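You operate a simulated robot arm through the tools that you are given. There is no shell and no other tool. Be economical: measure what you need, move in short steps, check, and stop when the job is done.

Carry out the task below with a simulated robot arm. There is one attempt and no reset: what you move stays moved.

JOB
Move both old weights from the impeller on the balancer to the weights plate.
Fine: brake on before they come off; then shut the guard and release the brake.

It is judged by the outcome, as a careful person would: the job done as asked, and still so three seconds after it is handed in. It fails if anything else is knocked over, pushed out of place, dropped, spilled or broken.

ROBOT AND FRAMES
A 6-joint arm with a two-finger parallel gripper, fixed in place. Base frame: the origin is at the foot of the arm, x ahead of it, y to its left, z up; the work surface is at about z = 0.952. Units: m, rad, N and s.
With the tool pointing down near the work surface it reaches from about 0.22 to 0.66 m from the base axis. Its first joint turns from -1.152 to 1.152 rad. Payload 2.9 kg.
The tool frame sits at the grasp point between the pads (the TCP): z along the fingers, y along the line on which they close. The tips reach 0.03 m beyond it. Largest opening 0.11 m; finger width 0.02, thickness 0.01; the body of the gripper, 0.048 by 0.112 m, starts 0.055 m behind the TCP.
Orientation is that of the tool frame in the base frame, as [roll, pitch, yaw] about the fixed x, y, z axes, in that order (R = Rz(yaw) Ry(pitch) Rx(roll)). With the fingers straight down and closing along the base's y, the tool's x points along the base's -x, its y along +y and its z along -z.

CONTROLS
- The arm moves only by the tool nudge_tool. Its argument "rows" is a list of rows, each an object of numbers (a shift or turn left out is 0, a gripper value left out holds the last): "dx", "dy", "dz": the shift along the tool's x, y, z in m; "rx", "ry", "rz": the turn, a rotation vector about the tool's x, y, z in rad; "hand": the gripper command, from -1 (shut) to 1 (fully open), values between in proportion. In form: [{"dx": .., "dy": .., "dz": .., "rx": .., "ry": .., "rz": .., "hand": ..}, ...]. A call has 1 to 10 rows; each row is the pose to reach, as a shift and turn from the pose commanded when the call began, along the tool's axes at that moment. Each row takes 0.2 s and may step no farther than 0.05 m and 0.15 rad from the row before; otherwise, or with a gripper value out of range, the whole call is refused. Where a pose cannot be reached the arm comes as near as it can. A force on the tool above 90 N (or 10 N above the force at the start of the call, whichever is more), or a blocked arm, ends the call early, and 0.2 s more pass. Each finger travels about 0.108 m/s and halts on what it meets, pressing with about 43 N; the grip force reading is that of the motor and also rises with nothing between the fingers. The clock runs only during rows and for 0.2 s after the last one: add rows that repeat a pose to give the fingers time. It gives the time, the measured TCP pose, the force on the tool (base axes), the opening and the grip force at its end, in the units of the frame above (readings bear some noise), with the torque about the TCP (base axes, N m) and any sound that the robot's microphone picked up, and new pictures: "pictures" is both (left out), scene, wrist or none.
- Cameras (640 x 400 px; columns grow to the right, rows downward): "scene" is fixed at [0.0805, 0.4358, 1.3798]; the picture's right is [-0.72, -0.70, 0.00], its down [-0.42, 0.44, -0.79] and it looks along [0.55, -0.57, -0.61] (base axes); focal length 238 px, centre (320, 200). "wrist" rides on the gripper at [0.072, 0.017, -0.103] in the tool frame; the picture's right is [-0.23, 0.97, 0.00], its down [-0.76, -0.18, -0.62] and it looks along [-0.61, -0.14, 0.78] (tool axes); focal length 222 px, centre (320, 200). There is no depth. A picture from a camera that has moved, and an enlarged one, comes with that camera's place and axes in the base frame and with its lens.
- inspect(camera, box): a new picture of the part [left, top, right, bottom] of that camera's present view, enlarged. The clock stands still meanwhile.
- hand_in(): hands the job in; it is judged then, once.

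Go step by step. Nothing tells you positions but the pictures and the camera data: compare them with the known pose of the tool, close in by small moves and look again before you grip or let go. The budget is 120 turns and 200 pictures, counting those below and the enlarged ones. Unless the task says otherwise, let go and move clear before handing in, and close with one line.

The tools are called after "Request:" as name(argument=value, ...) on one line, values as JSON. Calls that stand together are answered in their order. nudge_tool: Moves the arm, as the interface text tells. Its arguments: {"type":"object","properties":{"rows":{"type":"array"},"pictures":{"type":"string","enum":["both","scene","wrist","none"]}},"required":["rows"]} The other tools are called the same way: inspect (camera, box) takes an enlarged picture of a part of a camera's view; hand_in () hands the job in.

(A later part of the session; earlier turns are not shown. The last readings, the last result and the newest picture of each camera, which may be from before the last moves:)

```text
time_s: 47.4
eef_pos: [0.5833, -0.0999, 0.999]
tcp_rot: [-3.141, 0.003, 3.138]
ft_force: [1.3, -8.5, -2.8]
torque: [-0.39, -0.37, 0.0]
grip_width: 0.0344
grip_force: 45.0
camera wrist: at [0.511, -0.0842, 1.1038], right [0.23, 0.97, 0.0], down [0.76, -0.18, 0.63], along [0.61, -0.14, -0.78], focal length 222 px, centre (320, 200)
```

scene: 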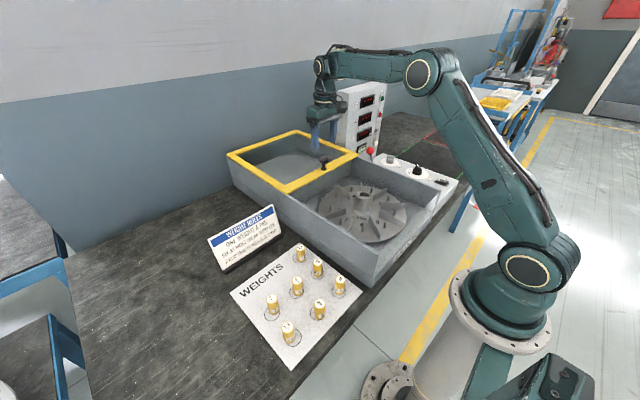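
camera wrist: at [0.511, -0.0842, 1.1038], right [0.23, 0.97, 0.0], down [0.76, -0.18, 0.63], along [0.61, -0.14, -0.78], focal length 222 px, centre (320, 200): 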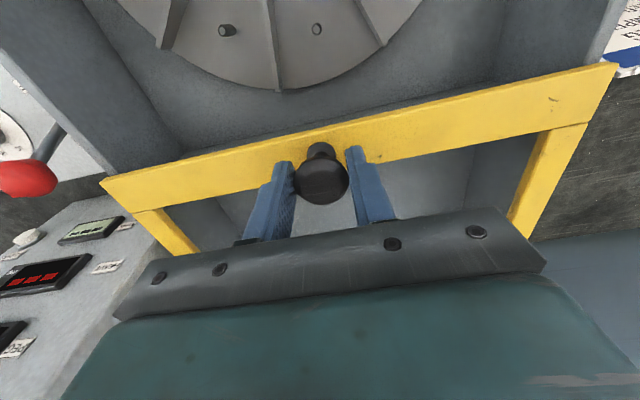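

Request:
nudge_tool(rows=[{"dx": 0.01}, {"dx": 0.03}, {"dx": 0.055}, {"dx": 0.08}, {"dx": 0.105}, {"dx": 0.13}, {"dx": 0.155}, {"dx": 0.18}, {"dx": 0.205}, {"dx": 0.23}], pictures="none")

Request:
nudge_tool(rows=[{"dx": 0.025}, {"dx": 0.05}, {"dx": 0.075}, {"dx": 0.09}, {"dx": 0.1}, {"dx": 0.107}], pictures="both")

Request:
inspect(camera="scene", box=[270, 130, 460, 270])

```text
time_s: 49.5
eef_pos: [0.3529, -0.1002, 0.9999]
tcp_rot: [-3.14, 0.004, 3.139]
ft_force: [1.6, -18.7, -15.8]
torque: [-0.31, 0.32, -0.42]
grip_width: 0.0346
grip_force: 45.1
```

```text
time_s: 51.0
eef_pos: [0.2473, -0.0997, 0.9994]
tcp_rot: [-3.14, 0.011, -3.14]
ft_force: [17.4, -16.7, 10.1]
torque: [-0.21, 0.48, -0.31]
grip_width: 0.0348
grip_force: 44.4
camera wrist: at [0.1749, -0.084, 1.1032], right [0.23, 0.97, 0.0], down [0.75, -0.18, 0.63], along [0.62, -0.14, -0.77], focal length 222 px, centre (320, 200)
```

scene: 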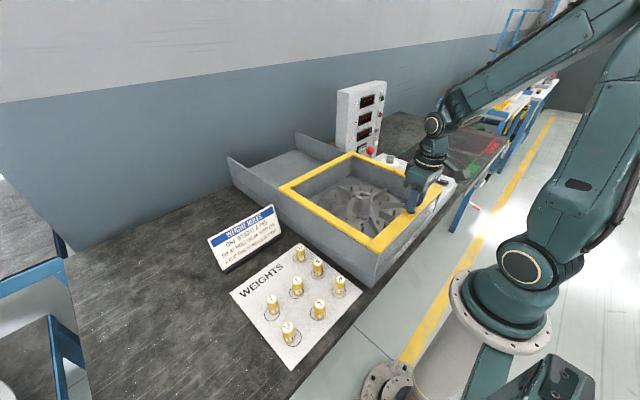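
wrist: 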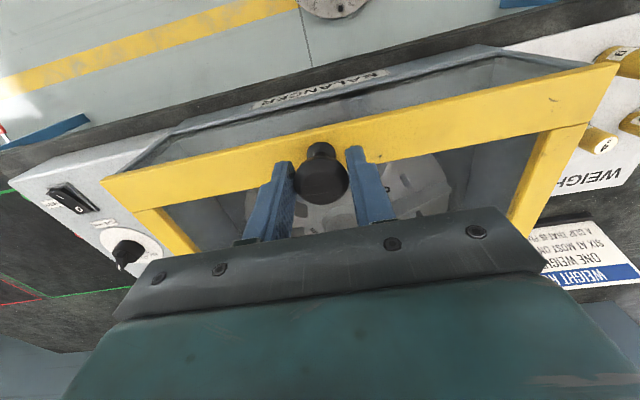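

```text
2.86 times, centred on (365, 200) of scene
camera zoom: at [0.0809, 0.4354, 1.3799], right [-0.72, -0.7, 0.0], down [-0.43, 0.44, -0.79], along [0.55, -0.57, -0.61], focal length 681 px, centre (191, 200)
```

zoom: 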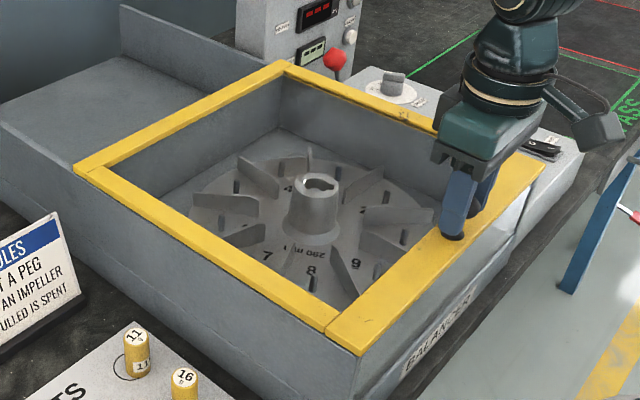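

The guard is back against its stop (17 N). One small extra pull to be sure, then release and rise.

Request:
nudge_tool(rows=[{"dx": 0.004}, {"dx": 0.004}, {"dx": 0.0}, {"dx": 0.0, "hand": 0.3}, {"hand": 0.3}, {"dz": -0.04}, {"dz": -0.08}, {"dz": -0.12}, {"dz": -0.15}], pictures="both")

Request:
inspect(camera="scene", box=[270, 130, 460, 270])

```text
time_s: 53.0
eef_pos: [0.2437, -0.0977, 1.1501]
tcp_rot: [3.14, 0.001, -3.14]
ft_force: [-0.6, 0.1, -0.2]
torque: [0.01, 0.02, 0.02]
grip_width: 0.0715
grip_force: 0.0
camera wrist: at [0.1718, -0.0832, 1.2545], right [0.23, 0.97, 0.0], down [0.76, -0.18, 0.62], along [0.61, -0.14, -0.78], focal length 222 px, centre (320, 200)
```

scene: 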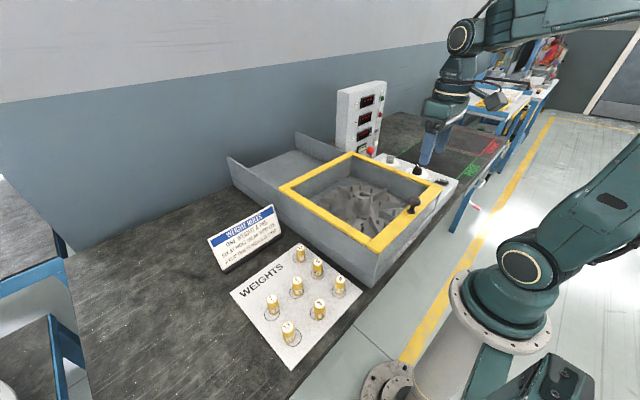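
wrist: 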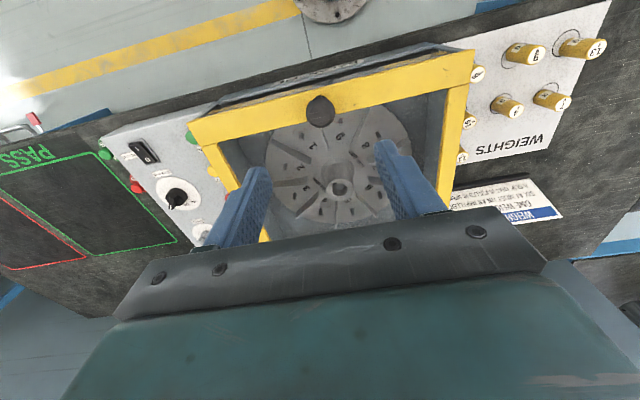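

```text
2.86 times, centred on (365, 200) of scene
camera zoom: at [0.0805, 0.4358, 1.3798], right [-0.72, -0.7, 0.0], down [-0.42, 0.44, -0.79], along [0.55, -0.57, -0.61], focal length 681 px, centre (191, 200)
```

zoom: 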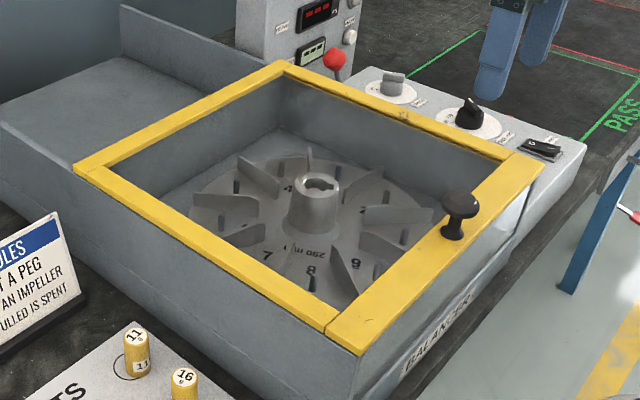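

The guard is shut. Now the brake: I move above the ball (about (0.542,-0.333)) to grip it and draw it back to OFF.

Request:
nudge_tool(rows=[{"dx": -0.03, "dy": -0.026, "hand": 0.1}, {"dx": -0.06, "dy": -0.052}, {"dx": -0.09, "dy": -0.078}, {"dx": -0.12, "dy": -0.104}, {"dx": -0.15, "dy": -0.13}, {"dx": -0.18, "dy": -0.156}, {"dx": -0.21, "dy": -0.182}, {"dx": -0.24, "dy": -0.208}, {"dx": -0.27, "dy": -0.234, "dz": 0.02}, {"dx": -0.29, "dy": -0.235, "dz": 0.05}], pictures="both")

Request:
inspect(camera="wrist", box=[220, 60, 420, 220])

Request:
inspect(camera="scene", box=[330, 70, 460, 190])

```text
time_s: 55.1
eef_pos: [0.5349, -0.3349, 1.102]
tcp_rot: [3.14, 0.004, -3.141]
ft_force: [-0.6, -1.1, -0.2]
torque: [-0.02, 0.02, 0.02]
grip_width: 0.0604
grip_force: 0.0
camera wrist: at [0.4622, -0.3181, 1.2055], right [0.23, 0.97, 0.0], down [0.76, -0.18, 0.63], along [0.61, -0.14, -0.78], focal length 222 px, centre (320, 200)
```

scene: 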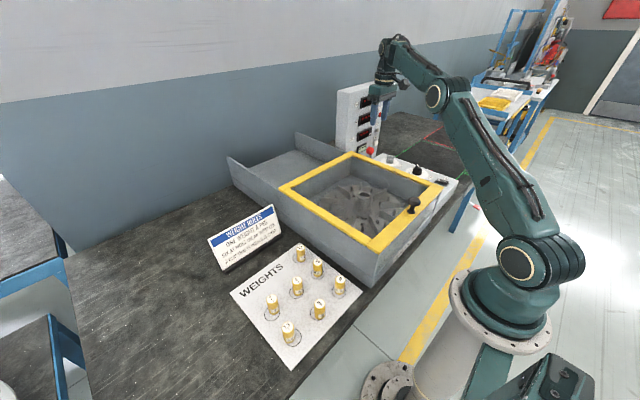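
wrist: 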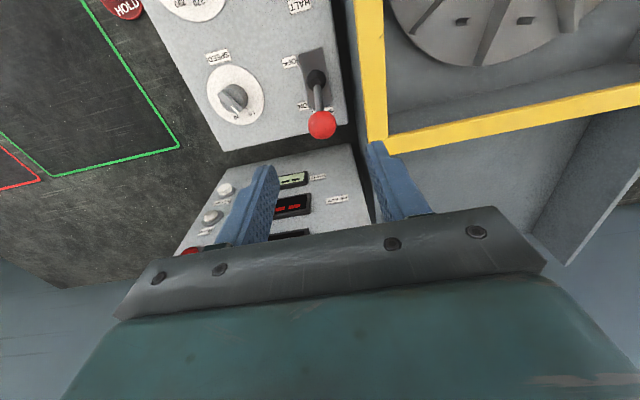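

```text
2.50 times, centred on (320, 140) of wrist
camera zoom: at [0.4622, -0.3181, 1.2055], right [0.23, 0.97, 0.0], down [0.76, -0.18, 0.63], along [0.61, -0.14, -0.78], focal length 555 px, centre (320, 350)
```

zoom: 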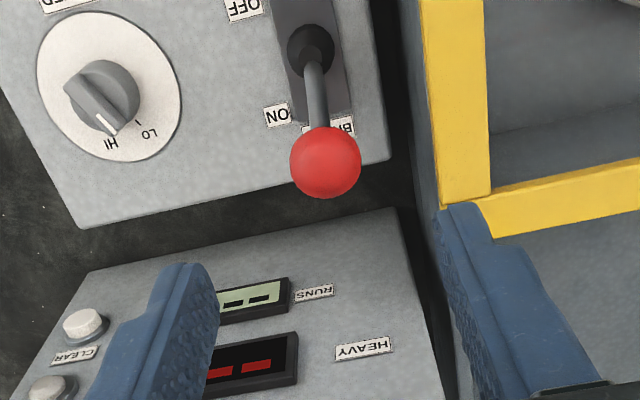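

```text
3.33 times, centred on (395, 130) of scene
camera zoom: at [0.0805, 0.4358, 1.3797], right [-0.72, -0.7, 0.0], down [-0.42, 0.44, -0.79], along [0.55, -0.57, -0.61], focal length 795 px, centre (70, 433)
```

zoom: 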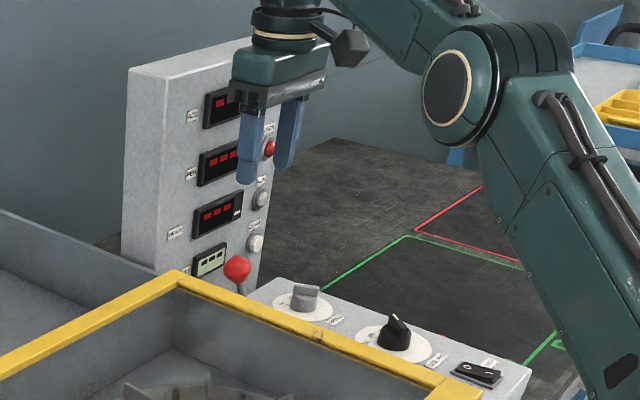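

The lever sits at ON as expected. Descending with the fingers either side of the ball at about (0.548,-0.335).

Request:
nudge_tool(rows=[{"dx": -0.012, "dz": 0.03}, {"dx": -0.012, "dz": 0.06}, {"dx": -0.012, "dz": 0.09}, {"dx": -0.012, "dz": 0.12}, {"dx": -0.012, "dz": 0.14}], pictures="none")

Request:
inspect(camera="wrist", box=[220, 90, 420, 250])

Request:
inspect(camera="scene", box=[330, 100, 430, 190])

```text
time_s: 56.4
eef_pos: [0.5461, -0.3338, 0.9586]
tcp_rot: [3.141, 0.003, 3.141]
ft_force: [0.0, -0.2, -0.1]
torque: [-0.02, 0.01, -0.02]
grip_width: 0.0603
grip_force: 0.1
```

```text
2.50 times, centred on (320, 170) of wrist
camera zoom: at [0.4748, -0.3184, 1.0631], right [0.23, 0.97, 0.0], down [0.76, -0.18, 0.63], along [0.61, -0.14, -0.78], focal length 555 px, centre (320, 275)
```

zoom: 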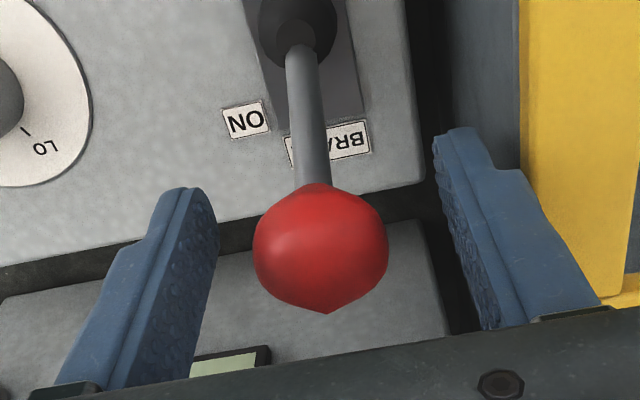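

```text
4.44 times, centred on (380, 145) of scene
camera zoom: at [0.0805, 0.4358, 1.3798], right [-0.72, -0.7, 0.0], down [-0.42, 0.44, -0.79], along [0.55, -0.57, -0.61], focal length 1060 px, centre (53, 444)
```

zoom: 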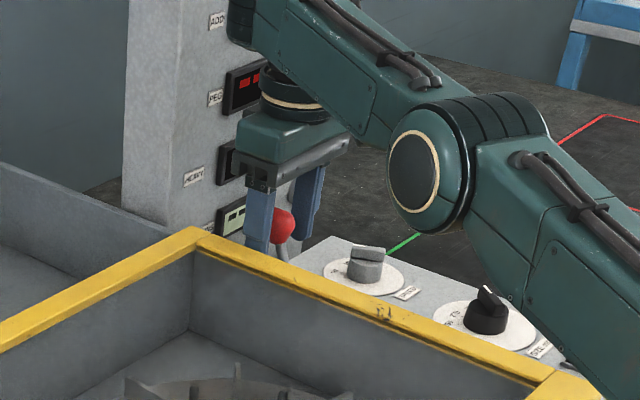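

The ball is centred between the fingers. I close on it, then pull it along its arc to -x.

Request:
nudge_tool(rows=[{"hand": -0.2}, {"hand": -1}, {"hand": -1}], pictures="none")

Request:
nudge_tool(rows=[{"dx": 0.012, "dz": -0.004}, {"dx": 0.024, "dz": -0.007}, {"dx": 0.035, "dz": -0.008}, {"dx": 0.047, "dz": -0.007}, {"dx": 0.059, "dz": -0.004}, {"dx": 0.068, "dz": 0.0}, {"dx": 0.073, "dz": 0.001}], pictures="both")

Request:
inspect(camera="scene", box=[330, 100, 430, 190])

Request:
inspect(camera="wrist", box=[220, 90, 420, 250])

```text
time_s: 57.1
eef_pos: [0.5465, -0.335, 0.959]
tcp_rot: [3.141, 0.003, -3.141]
ft_force: [3.5, -7.1, -2.3]
torque: [-0.1, -0.31, 0.02]
grip_width: 0.0318
grip_force: 44.6
```

```text
time_s: 58.8
eef_pos: [0.5192, -0.3354, 0.9687]
tcp_rot: [3.115, 0.003, -3.124]
ft_force: [-8.1, 76.8, -17.6]
torque: [0.36, 0.78, 0.88]
grip_width: 0.0321
grip_force: 45.1
out of reach, approached as far as the arm can: row 3, 4, 5, 6, 7
camera wrist: at [0.4466, -0.324, 1.0728], right [0.21, 0.98, 0.03], down [0.76, -0.18, 0.62], along [0.61, -0.11, -0.78], focal length 222 px, centre (320, 200)
```

scene: 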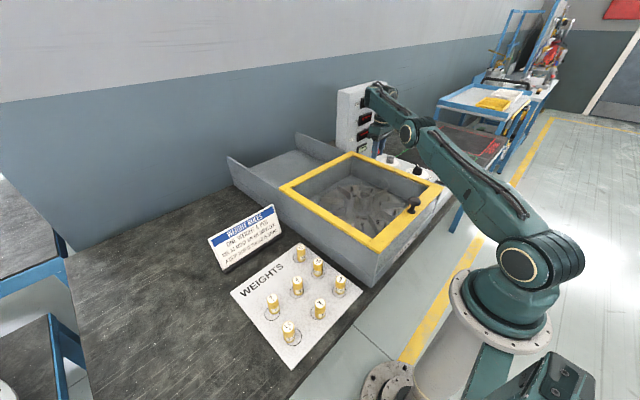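
wrist: 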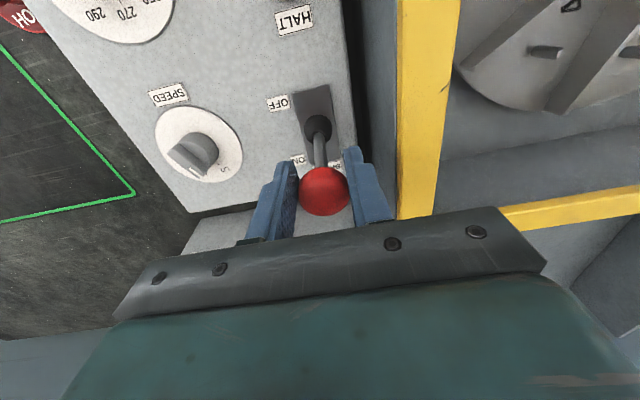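

```text
4.44 times, centred on (380, 145) of scene
camera zoom: at [0.0805, 0.4377, 1.3791], right [-0.72, -0.7, 0.0], down [-0.42, 0.43, -0.79], along [0.55, -0.57, -0.61], focal length 1060 px, centre (53, 444)
```

zoom: 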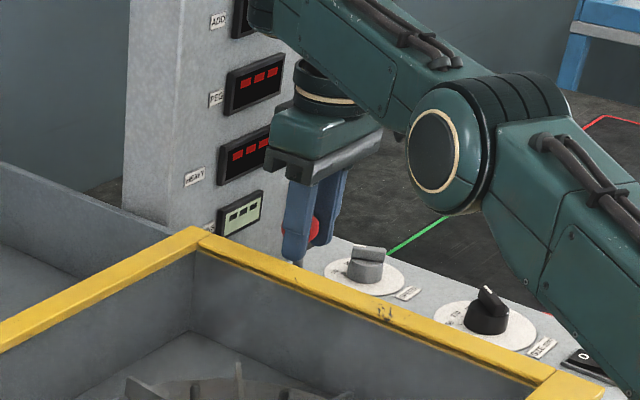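

```text
2.50 times, centred on (320, 170) of wrist
camera zoom: at [0.4466, -0.324, 1.0728], right [0.21, 0.98, 0.03], down [0.76, -0.18, 0.62], along [0.61, -0.11, -0.78], focal length 555 px, centre (320, 275)
```

zoom: 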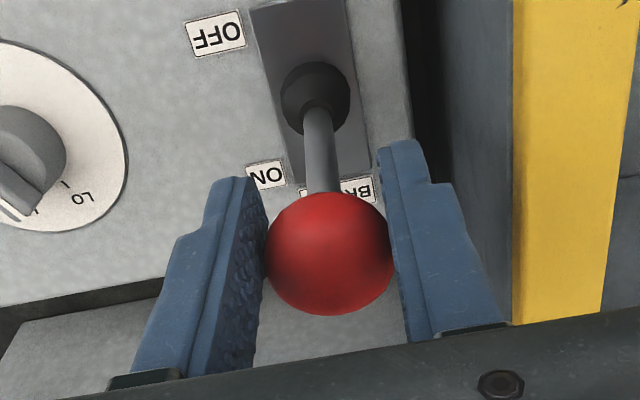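

The arm reports it can't follow and a side force has built up, with the lever about upright. I open the hand to take the load off and reassess.

Request:
nudge_tool(rows=[{"hand": 0.1}, {"hand": 0.1}], pictures="none")

Request:
inspect(camera="wrist", box=[220, 90, 420, 250])

```text
time_s: 59.4
eef_pos: [0.5104, -0.3521, 0.9729]
tcp_rot: [3.141, 0.006, 3.139]
ft_force: [-0.4, 11.1, 3.4]
torque: [0.31, -0.08, 0.15]
grip_width: 0.0662
grip_force: 5.6
```

```text
2.50 times, centred on (320, 170) of wrist
camera zoom: at [0.44, -0.3358, 1.0767], right [0.23, 0.97, 0.0], down [0.76, -0.18, 0.63], along [0.61, -0.14, -0.78], focal length 555 px, centre (320, 275)
```

zoom: 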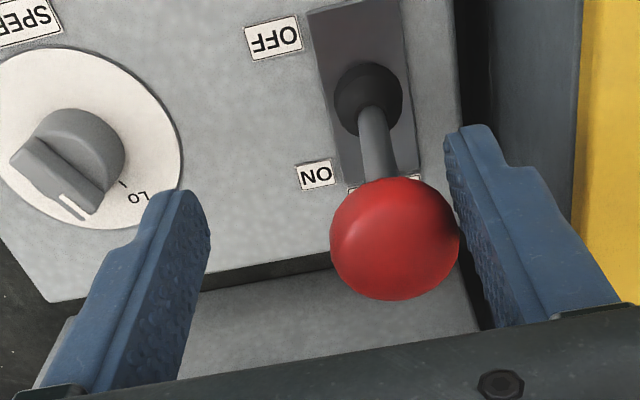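

The commanded pose had drifted 17 mm to -y. I try to bring it back to centre on the ball.

Request:
nudge_tool(rows=[{"dy": 0.008}, {"dy": 0.016}], pictures="scene")

```text
time_s: 60.0
eef_pos: [0.5179, -0.3406, 0.9724]
tcp_rot: [3.141, 0.002, 3.14]
ft_force: [-0.3, -1.0, -0.2]
torque: [0.02, 0.01, -0.01]
grip_width: 0.0604
grip_force: 0.1
out of reach, approached as far as the arm can: row 1, 2
```

scene: 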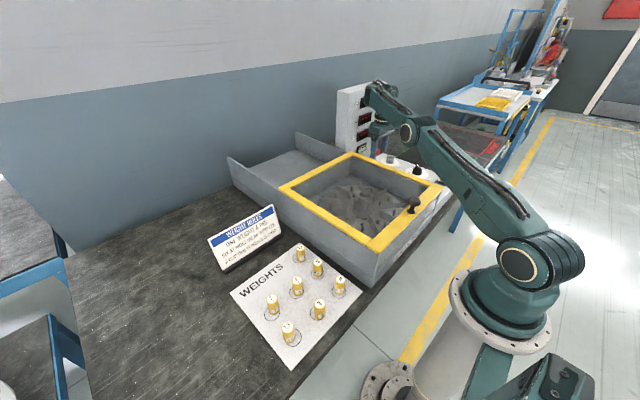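

The arm seems stuck against some joint limit at this radius. I lift straight up clear of the lever and see if it frees.

Request:
nudge_tool(rows=[{"dz": -0.03}, {"dz": -0.06}, {"dz": -0.1}, {"dz": -0.14}], pictures="both")

```text
time_s: 61.0
eef_pos: [0.5162, -0.3428, 1.1141]
tcp_rot: [3.137, 0.006, 3.108]
ft_force: [0.7, 1.5, -0.3]
torque: [-0.13, 0.12, 0.08]
grip_width: 0.0606
grip_force: 0.3
camera wrist: at [0.4445, -0.325, 1.2173], right [0.26, 0.97, 0.0], down [0.75, -0.21, 0.63], along [0.61, -0.16, -0.78], focal length 222 px, centre (320, 200)
```

scene: 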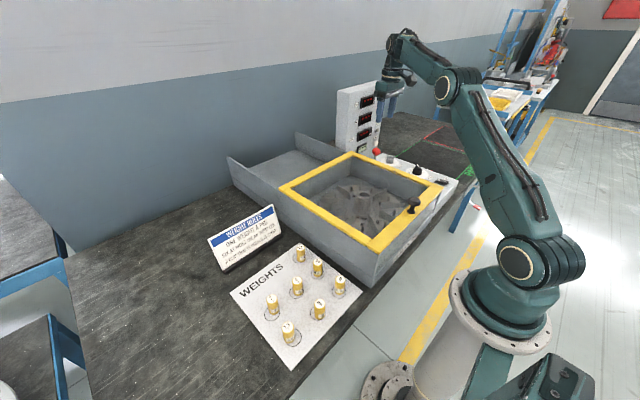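
wrist: 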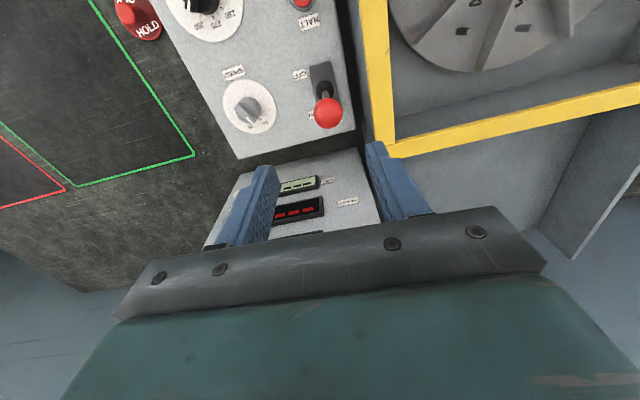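

Free of the lever (which now stands around mid-travel). I back off to -x at this height to regain the earlier good configuration.

Request:
nudge_tool(rows=[{"dx": 0.03}, {"dx": 0.06}, {"dx": 0.09}, {"dx": 0.12}, {"dx": 0.15}], pictures="both")

Request:
inspect(camera="scene", box=[340, 110, 450, 190])

```text
time_s: 62.1
eef_pos: [0.3663, -0.3414, 1.1125]
tcp_rot: [3.141, 0.004, 3.141]
ft_force: [0.4, 0.2, 0.2]
torque: [0.02, -0.01, -0.02]
grip_width: 0.0604
grip_force: 0.1
camera wrist: at [0.2959, -0.3252, 1.216], right [0.23, 0.97, 0.0], down [0.76, -0.18, 0.63], along [0.61, -0.14, -0.78], focal length 222 px, centre (320, 200)
```

scene: 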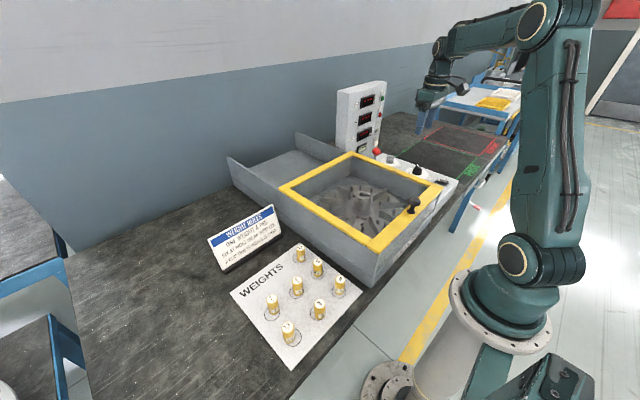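
wrist: 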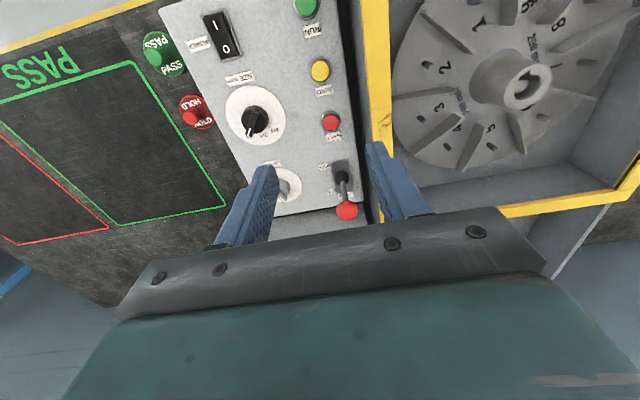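

```text
5.00 times, centred on (395, 150) of scene
camera zoom: at [0.0805, 0.4358, 1.3798], right [-0.72, -0.7, 0.0], down [-0.42, 0.44, -0.79], along [0.55, -0.57, -0.61], focal length 1192 px, centre (-55, 450)
```

zoom: 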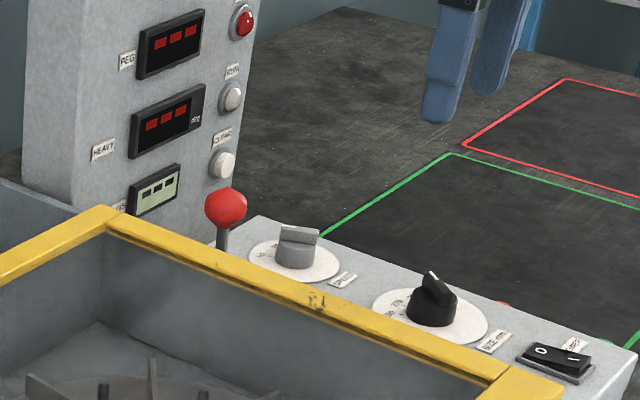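

The lever is about upright (ball near (0.516,-0.335)). I lower the open hand short of it, then slide it forward around the ball.

Request:
nudge_tool(rows=[{"dx": -0.02, "dy": 0.003, "dz": 0.035}, {"dx": -0.04, "dy": 0.0065, "dz": 0.07}, {"dx": -0.06, "dy": 0.0065, "dz": 0.105}, {"dx": -0.064, "dy": 0.0065, "dz": 0.142}, {"dx": -0.09, "dy": 0.0065, "dz": 0.142}, {"dx": -0.11, "dy": 0.0065, "dz": 0.142}], pictures="both")

Request:
inspect(camera="wrist", box=[220, 90, 420, 250])

```text
time_s: 63.5
eef_pos: [0.4787, -0.3367, 0.9687]
tcp_rot: [3.141, 0.003, 3.141]
ft_force: [-0.1, 0.3, 0.5]
torque: [-0.02, -0.01, -0.06]
grip_width: 0.0605
grip_force: 0.1
camera wrist: at [0.4076, -0.3195, 1.0736], right [0.23, 0.97, 0.0], down [0.76, -0.18, 0.63], along [0.61, -0.14, -0.78], focal length 222 px, centre (320, 200)
```

scene: 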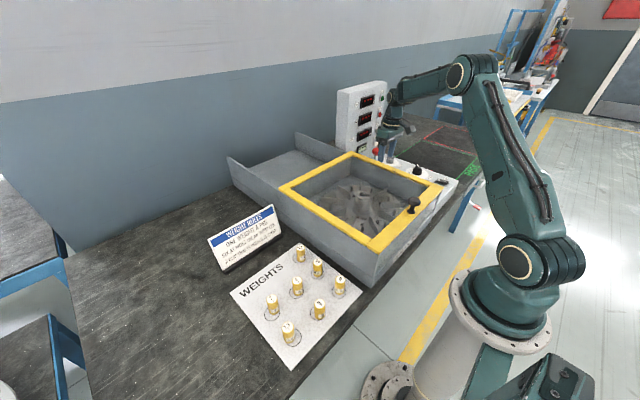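
wrist: 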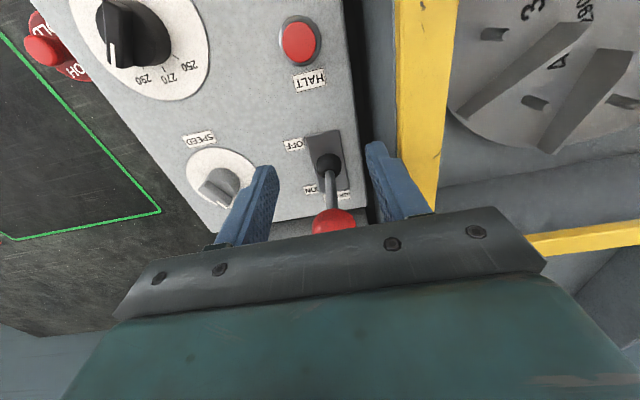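

```text
2.50 times, centred on (320, 170) of wrist
camera zoom: at [0.4076, -0.3195, 1.0736], right [0.23, 0.97, 0.0], down [0.76, -0.18, 0.63], along [0.61, -0.14, -0.78], focal length 555 px, centre (320, 275)
```

zoom: 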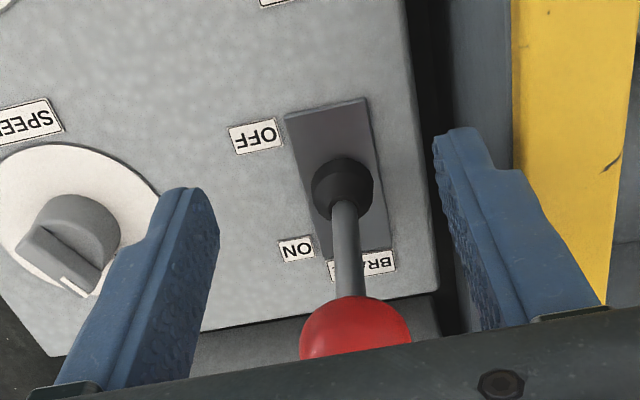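

Good. The ball is at (0.515,-0.3345); I slide forward around it and close.

Request:
nudge_tool(rows=[{"dx": -0.015, "dy": 0.002}, {"dx": -0.03, "dy": 0.002}, {"dx": -0.034, "dy": 0.002}, {"dx": -0.034, "dy": 0.002, "hand": -0.3}, {"dx": -0.034, "dy": 0.002, "hand": -1}, {"dx": -0.034, "dy": 0.002, "hand": -1}], pictures="wrist")

```text
time_s: 65.0
eef_pos: [0.5115, -0.3345, 0.9697]
tcp_rot: [-3.14, 0.005, 3.135]
ft_force: [3.4, -20.2, -4.3]
torque: [-0.25, -0.26, -0.25]
grip_width: 0.0314
grip_force: 44.8
camera wrist: at [0.44, -0.3187, 1.0737], right [0.23, 0.97, 0.0], down [0.76, -0.18, 0.63], along [0.61, -0.15, -0.78], focal length 222 px, centre (320, 200)
```

wrist: 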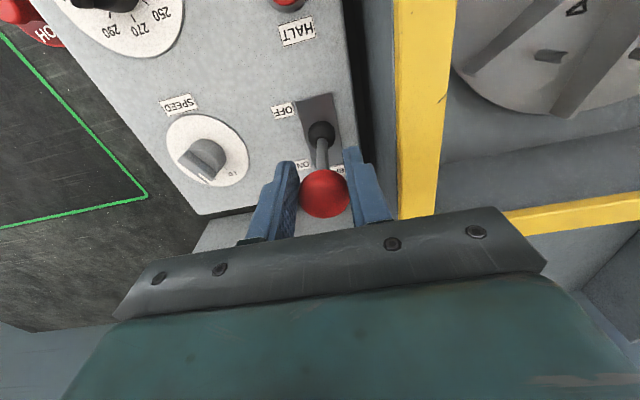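

Gripped. Pulling toward OFF along the arc.

Request:
nudge_tool(rows=[{"dx": 0.008, "dy": -0.001}, {"dx": 0.016, "dy": -0.001, "dz": 0.002}, {"dx": 0.024, "dy": -0.001, "dz": 0.004}, {"dx": 0.032, "dy": -0.001, "dz": 0.007}, {"dx": 0.038, "dy": -0.001, "dz": 0.009}], pictures="both")

Request:
inspect(camera="wrist", box=[220, 90, 420, 250])

```text
time_s: 66.2
eef_pos: [0.4723, -0.3338, 0.9615]
tcp_rot: [3.14, 0.006, -3.141]
ft_force: [0.3, 0.3, 0.7]
torque: [0.03, 0.0, -0.01]
grip_width: 0.0
grip_force: 37.5
camera wrist: at [0.4018, -0.3185, 1.0651], right [0.23, 0.97, 0.0], down [0.76, -0.18, 0.63], along [0.61, -0.14, -0.78], focal length 222 px, centre (320, 200)
```

scene: 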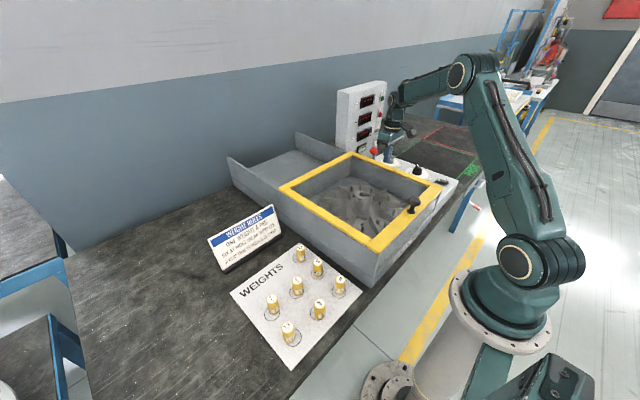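
wrist: 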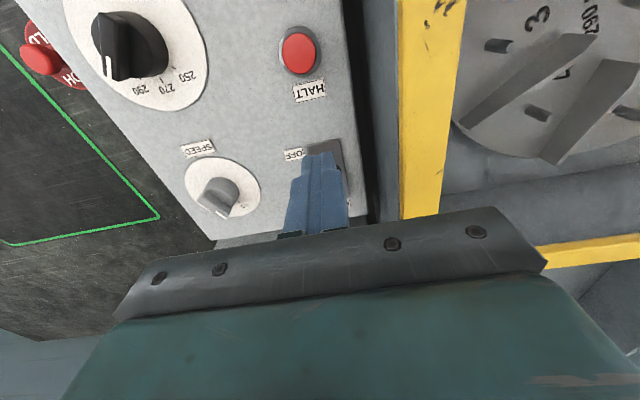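

```text
2.50 times, centred on (320, 170) of wrist
camera zoom: at [0.4018, -0.3185, 1.0651], right [0.23, 0.97, 0.0], down [0.76, -0.18, 0.63], along [0.61, -0.14, -0.78], focal length 555 px, centre (320, 275)
```

zoom: 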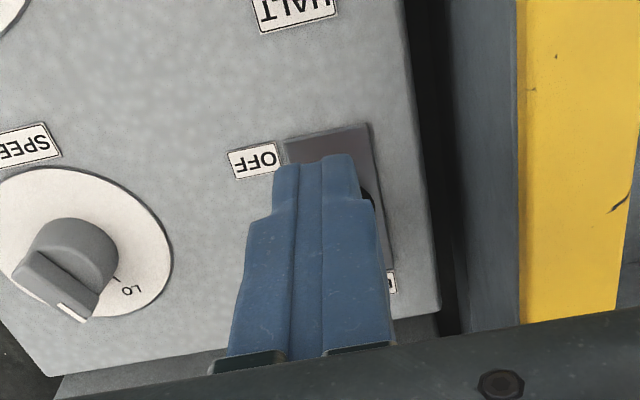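

The grip slipped off the ball. I check where the lever stands.

Request:
inspect(camera="scene", box=[340, 110, 450, 190])

```text
5.00 times, centred on (395, 150) of scene
camera zoom: at [0.0805, 0.4358, 1.3798], right [-0.72, -0.7, 0.0], down [-0.42, 0.44, -0.79], along [0.55, -0.57, -0.61], focal length 1192 px, centre (-55, 450)
```

zoom: 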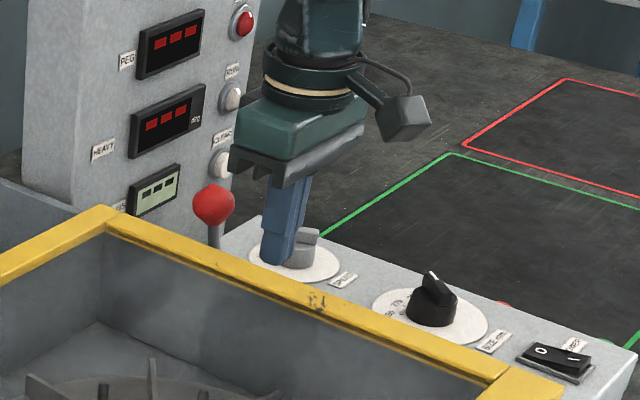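

The lever is still just on the ON side of upright. I'll back off, open, and tilt the hand so that the fingers reach forward over the ball and can grip it right at its centre.

Request:
nudge_tool(rows=[{"dx": 0.02, "hand": -1}, {"dx": 0.04, "hand": 0.1}, {"dx": 0.045, "dz": -0.005, "ry": -0.12, "hand": 0.1}, {"dx": 0.045, "dz": -0.005, "ry": -0.24}, {"dx": 0.045, "dz": -0.005, "ry": -0.36}, {"dx": 0.045, "dz": -0.005, "ry": -0.48}, {"dx": 0.045, "dz": -0.005, "ry": -0.6}], pictures="both")

Request:
inspect(camera="scene", box=[340, 110, 450, 190])

```text
time_s: 67.8
eef_pos: [0.4293, -0.3327, 0.966]
tcp_rot: [3.141, 0.606, 3.141]
ft_force: [-0.3, 0.2, -0.1]
torque: [-0.06, 0.02, -0.01]
grip_width: 0.0605
grip_force: 0.0
camera wrist: at [0.3115, -0.3181, 1.0112], right [0.19, 0.97, 0.13], down [0.27, -0.18, 0.95], along [0.94, -0.14, -0.3], focal length 222 px, centre (320, 200)
```

scene: 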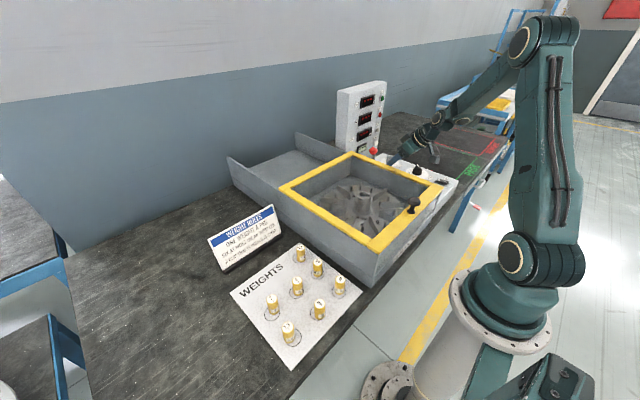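
wrist: 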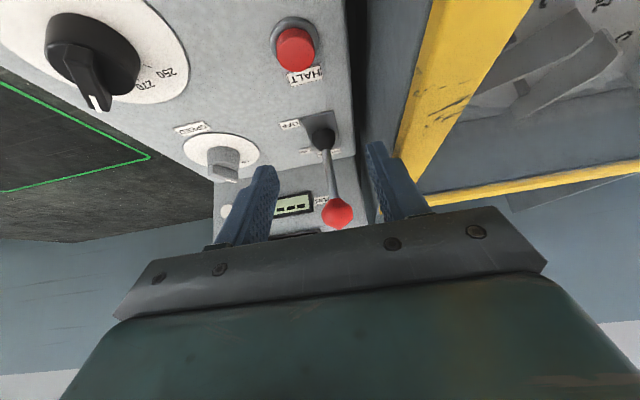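

```text
5.00 times, centred on (395, 150) of scene
camera zoom: at [0.0805, 0.4358, 1.3798], right [-0.72, -0.7, 0.0], down [-0.42, 0.44, -0.79], along [0.55, -0.57, -0.61], focal length 1192 px, centre (-55, 450)
```

zoom: 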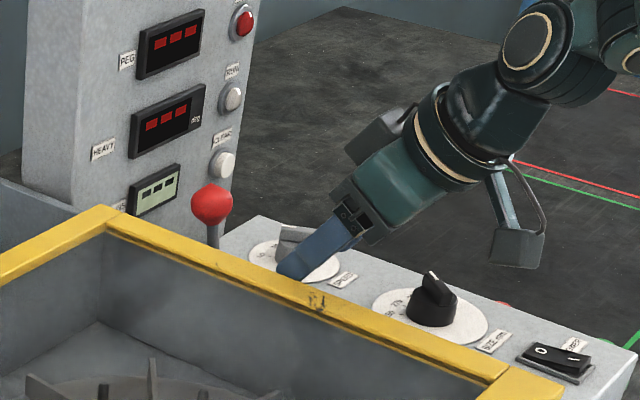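

The ball is at (0.529,-0.335,0.959). I slide the tilted, open hand forward so that the ball sits at the grasp point.

Request:
nudge_tool(rows=[{"dx": -0.026, "dy": -0.002, "dz": 0.021}, {"dx": -0.052, "dy": -0.002, "dz": 0.042}, {"dx": -0.078, "dy": -0.002, "dz": 0.063}, {"dx": -0.078, "dy": -0.002, "dz": 0.063}], pictures="both")

Request:
inspect(camera="scene", box=[340, 110, 450, 190])

Request:
inspect(camera="wrist", box=[220, 90, 420, 250])

```text
time_s: 68.8
eef_pos: [0.5292, -0.3378, 0.9582]
tcp_rot: [3.14, 0.602, 3.142]
ft_force: [0.1, -0.4, -0.7]
torque: [0.02, 0.03, 0.01]
grip_width: 0.0603
grip_force: 0.0
camera wrist: at [0.4121, -0.3212, 1.003], right [0.19, 0.97, 0.13], down [0.27, -0.18, 0.95], along [0.94, -0.14, -0.3], focal length 222 px, centre (320, 200)
```

scene: 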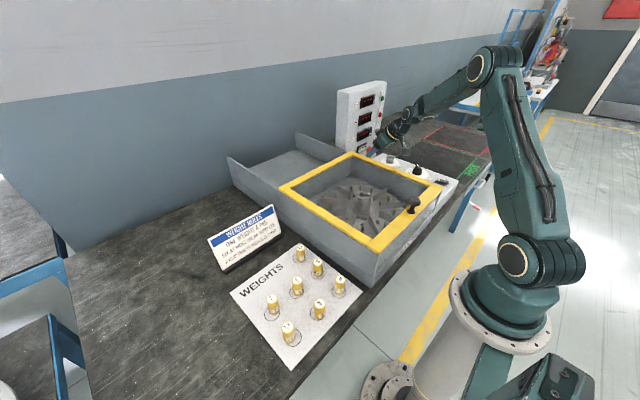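
wrist: 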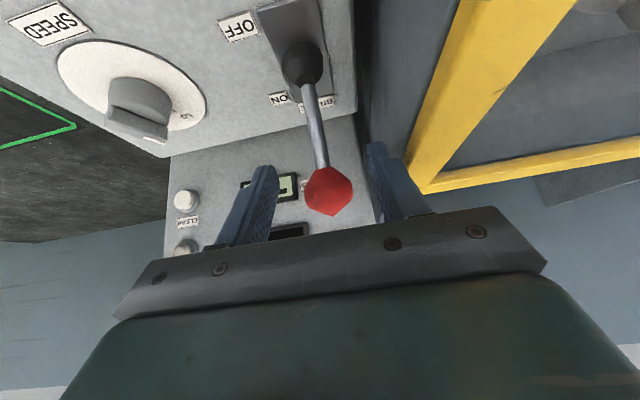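

```text
5.00 times, centred on (395, 150) of scene
camera zoom: at [0.0805, 0.4358, 1.3798], right [-0.72, -0.7, 0.0], down [-0.42, 0.44, -0.79], along [0.55, -0.57, -0.61], focal length 1192 px, centre (-55, 450)
```

zoom: 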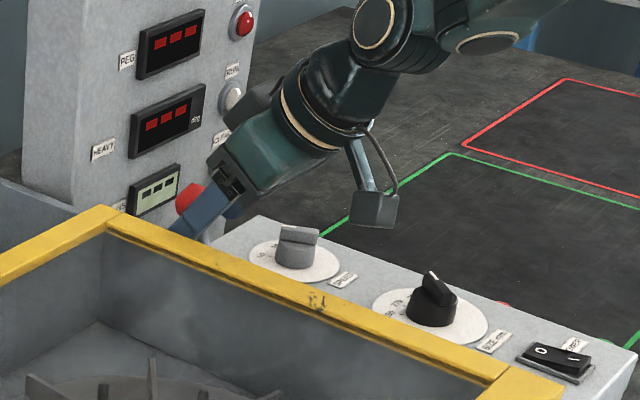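

```text
2.50 times, centred on (320, 170) of wrist
camera zoom: at [0.4121, -0.3212, 1.003], right [0.19, 0.97, 0.13], down [0.27, -0.18, 0.95], along [0.94, -0.14, -0.3], focal length 555 px, centre (320, 275)
```

zoom: 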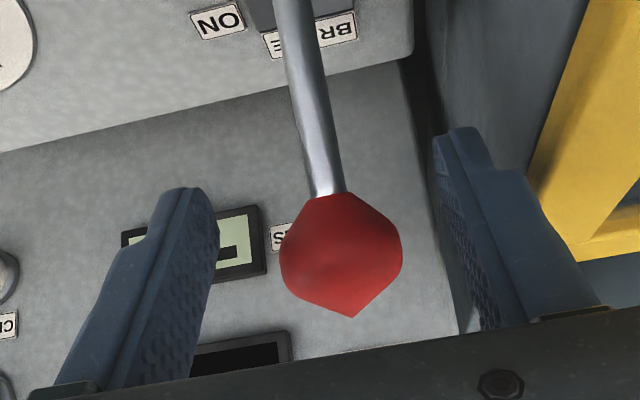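

The lever settles back to its ON end by itself: the ball is about 19 mm further on, at (0.548,-0.335,0.955). I advance and check again.

Request:
nudge_tool(rows=[{"dx": -0.007, "dy": 0.0025, "dz": 0.007}, {"dx": -0.0139, "dy": 0.0025, "dz": 0.0133}, {"dx": -0.0139, "dy": 0.0025, "dz": 0.0133}], pictures="wrist")

Request:
inspect(camera="wrist", box=[220, 90, 420, 250])

Request:
inspect(camera="scene", box=[340, 110, 450, 190])

```text
time_s: 69.5
eef_pos: [0.5491, -0.334, 0.9561]
tcp_rot: [3.139, 0.604, 3.14]
ft_force: [0.9, -0.2, 0.0]
torque: [0.0, -0.02, -0.03]
grip_width: 0.0606
grip_force: 0.1
camera wrist: at [0.4306, -0.3186, 1.0], right [0.19, 0.97, 0.13], down [0.27, -0.18, 0.95], along [0.94, -0.14, -0.3], focal length 222 px, centre (320, 200)
```

wrist: 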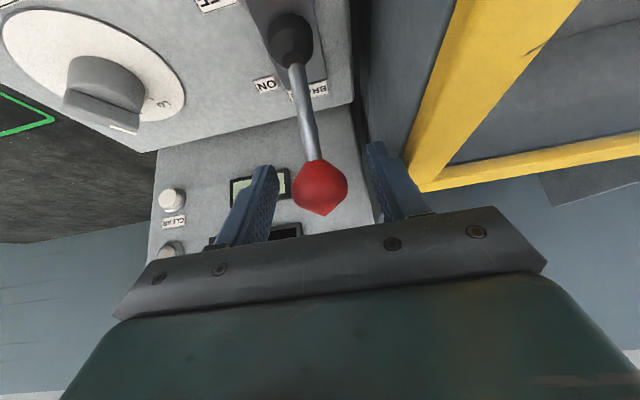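

```text
2.50 times, centred on (320, 170) of wrist
camera zoom: at [0.4306, -0.3186, 1.0], right [0.19, 0.97, 0.13], down [0.27, -0.18, 0.95], along [0.94, -0.14, -0.3], focal length 555 px, centre (320, 275)
```

zoom: 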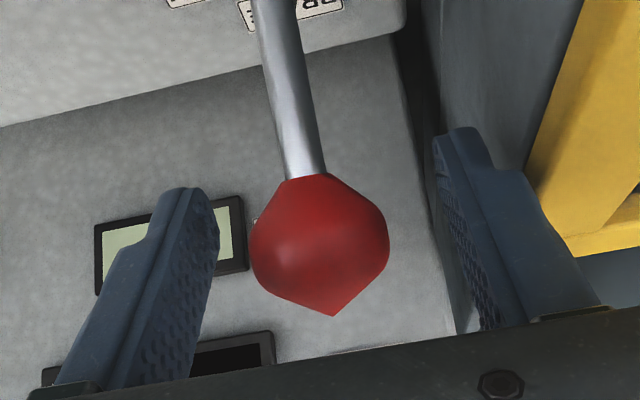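

```text
5.00 times, centred on (395, 150) of scene
camera zoom: at [0.0805, 0.4358, 1.3798], right [-0.72, -0.7, 0.0], down [-0.42, 0.44, -0.79], along [0.55, -0.57, -0.61], focal length 1192 px, centre (-55, 450)
```

zoom: 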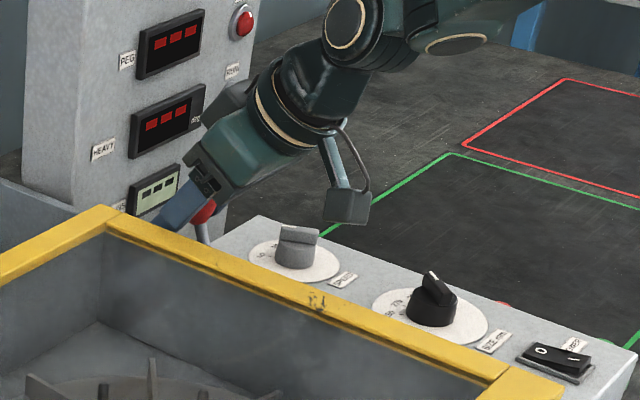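

The ball sits right at the grasp point now. Close firmly.

Request:
nudge_tool(rows=[{"hand": -0.3}, {"hand": -1}, {"hand": -1}, {"hand": -1}], pictures="wrist")

```text
time_s: 70.5
eef_pos: [0.5481, -0.3349, 0.9542]
tcp_rot: [3.141, 0.604, 3.141]
ft_force: [1.6, -4.7, -2.7]
torque: [-0.02, -0.19, -0.05]
grip_width: 0.0318
grip_force: 44.7
camera wrist: at [0.4305, -0.3191, 0.9999], right [0.19, 0.97, 0.13], down [0.27, -0.18, 0.95], along [0.94, -0.14, -0.3], focal length 222 px, centre (320, 200)
```

wrist: 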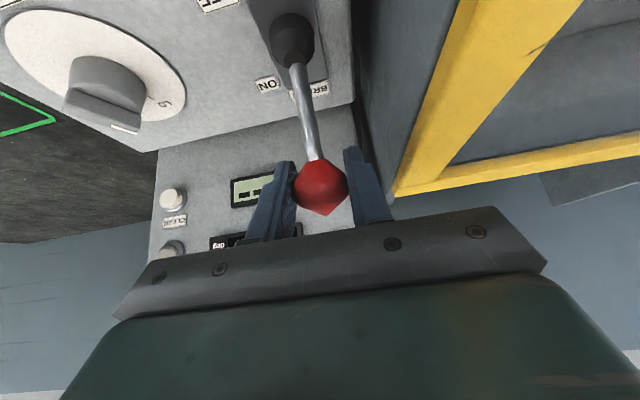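

Held at 0.032 m. Pulling along the arc to OFF.

Request:
nudge_tool(rows=[{"dx": 0.0076, "dz": -0.0101}, {"dx": 0.0157, "dz": -0.0195}, {"dx": 0.0242, "dz": -0.0265}, {"dx": 0.0346, "dz": -0.0326}, {"dx": 0.0462, "dz": -0.0369}, {"dx": 0.0575, "dz": -0.0399}, {"dx": 0.0628, "dz": -0.0412}], pictures="both")

Request:
inspect(camera="scene", box=[340, 110, 450, 190])

```text
time_s: 72.2
eef_pos: [0.4747, -0.3362, 0.9578]
tcp_rot: [-3.137, 0.613, -3.138]
ft_force: [8.5, -6.6, 16.5]
torque: [-0.05, -1.48, -0.05]
grip_width: 0.032
grip_force: 44.8
camera wrist: at [0.3565, -0.3191, 1.0008], right [0.19, 0.97, 0.13], down [0.27, -0.17, 0.95], along [0.95, -0.14, -0.29], focal length 222 px, centre (320, 200)
```

scene: 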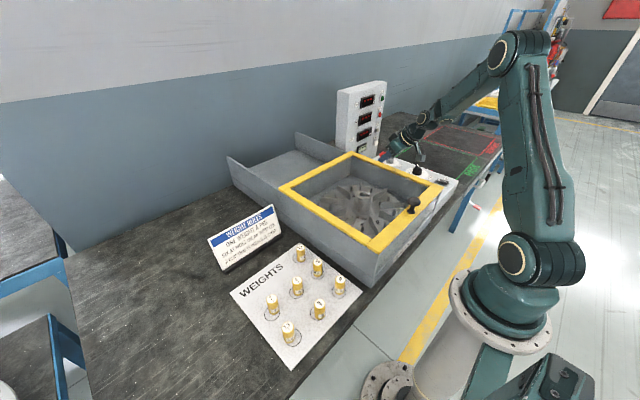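
wrist: 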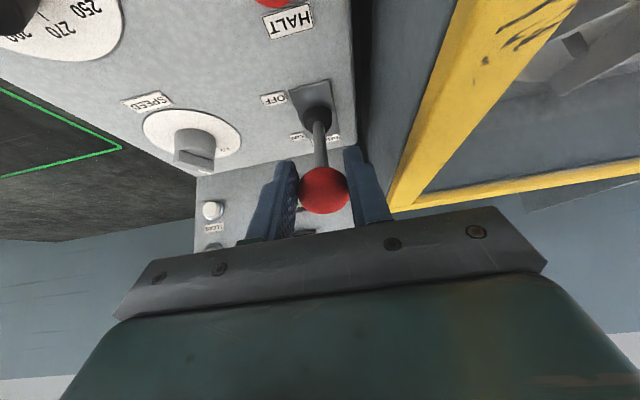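

```text
5.00 times, centred on (395, 150) of scene
camera zoom: at [0.0804, 0.4358, 1.3798], right [-0.72, -0.7, 0.0], down [-0.42, 0.44, -0.79], along [0.55, -0.57, -0.61], focal length 1192 px, centre (-55, 450)
```

zoom: 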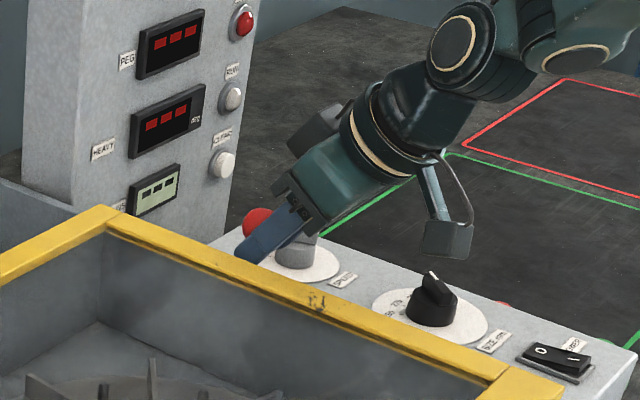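

The ball came along to x≈0.475, its OFF end. A small extra press, then open and withdraw along the fingers.

Request:
nudge_tool(rows=[{"dx": 0.004, "dz": -0.002}, {"dx": 0.004, "dz": -0.002}, {"hand": -0.1}, {"hand": 0.1}, {"hand": 0.1}, {"dz": -0.03}, {"dz": -0.06}, {"dz": -0.1}, {"dz": -0.14}], pictures="both")

Request:
inspect(camera="scene", box=[340, 110, 450, 190])

Request:
inspect(camera="wrist", box=[220, 60, 420, 220])

```text
time_s: 74.2
eef_pos: [0.3932, -0.3334, 1.0707]
tcp_rot: [3.139, 0.603, 3.141]
ft_force: [-0.2, 0.3, 0.1]
torque: [0.01, -0.03, -0.05]
grip_width: 0.0603
grip_force: 0.0
camera wrist: at [0.2752, -0.3185, 1.1146], right [0.19, 0.97, 0.13], down [0.27, -0.18, 0.94], along [0.94, -0.14, -0.3], focal length 222 px, centre (320, 200)
```

scene: 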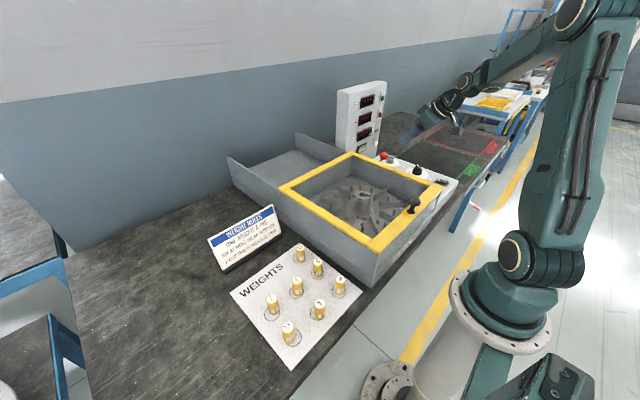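
wrist: 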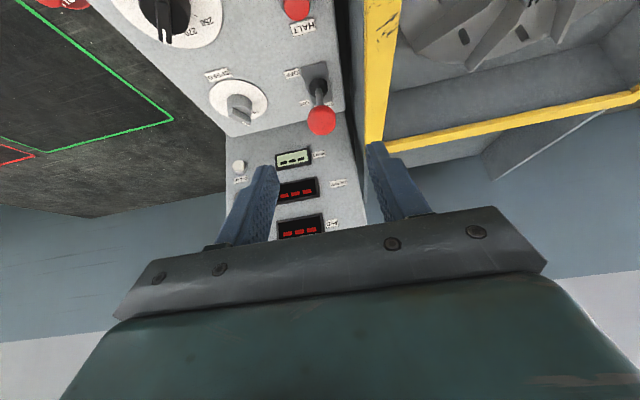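

```text
5.00 times, centred on (395, 150) of scene
camera zoom: at [0.0805, 0.4358, 1.3797], right [-0.72, -0.7, 0.0], down [-0.42, 0.44, -0.79], along [0.55, -0.57, -0.61], focal length 1192 px, centre (-55, 450)
```

zoom: 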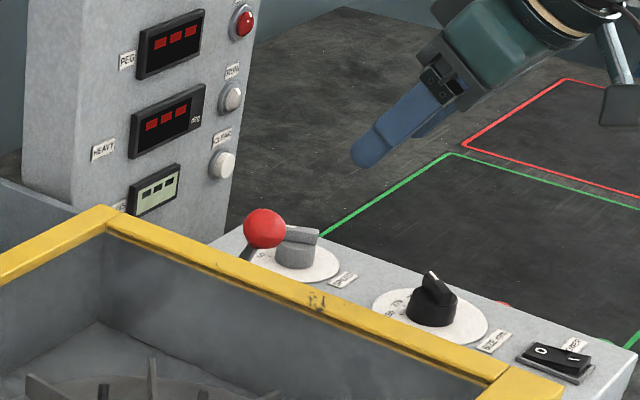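

```text
2.50 times, centred on (320, 140) of wrist
camera zoom: at [0.2752, -0.3185, 1.1146], right [0.19, 0.97, 0.13], down [0.27, -0.18, 0.94], along [0.94, -0.14, -0.3], focal length 555 px, centre (320, 350)
```

zoom: 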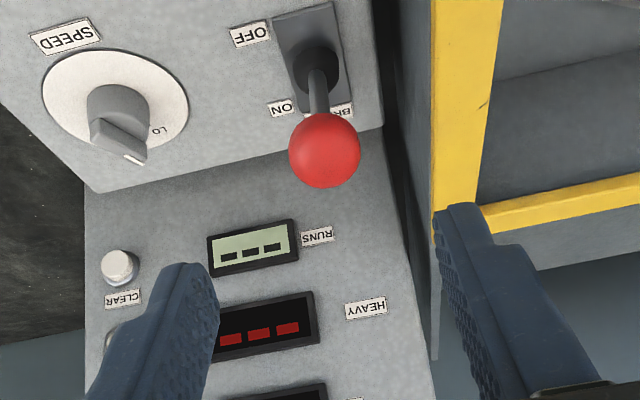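

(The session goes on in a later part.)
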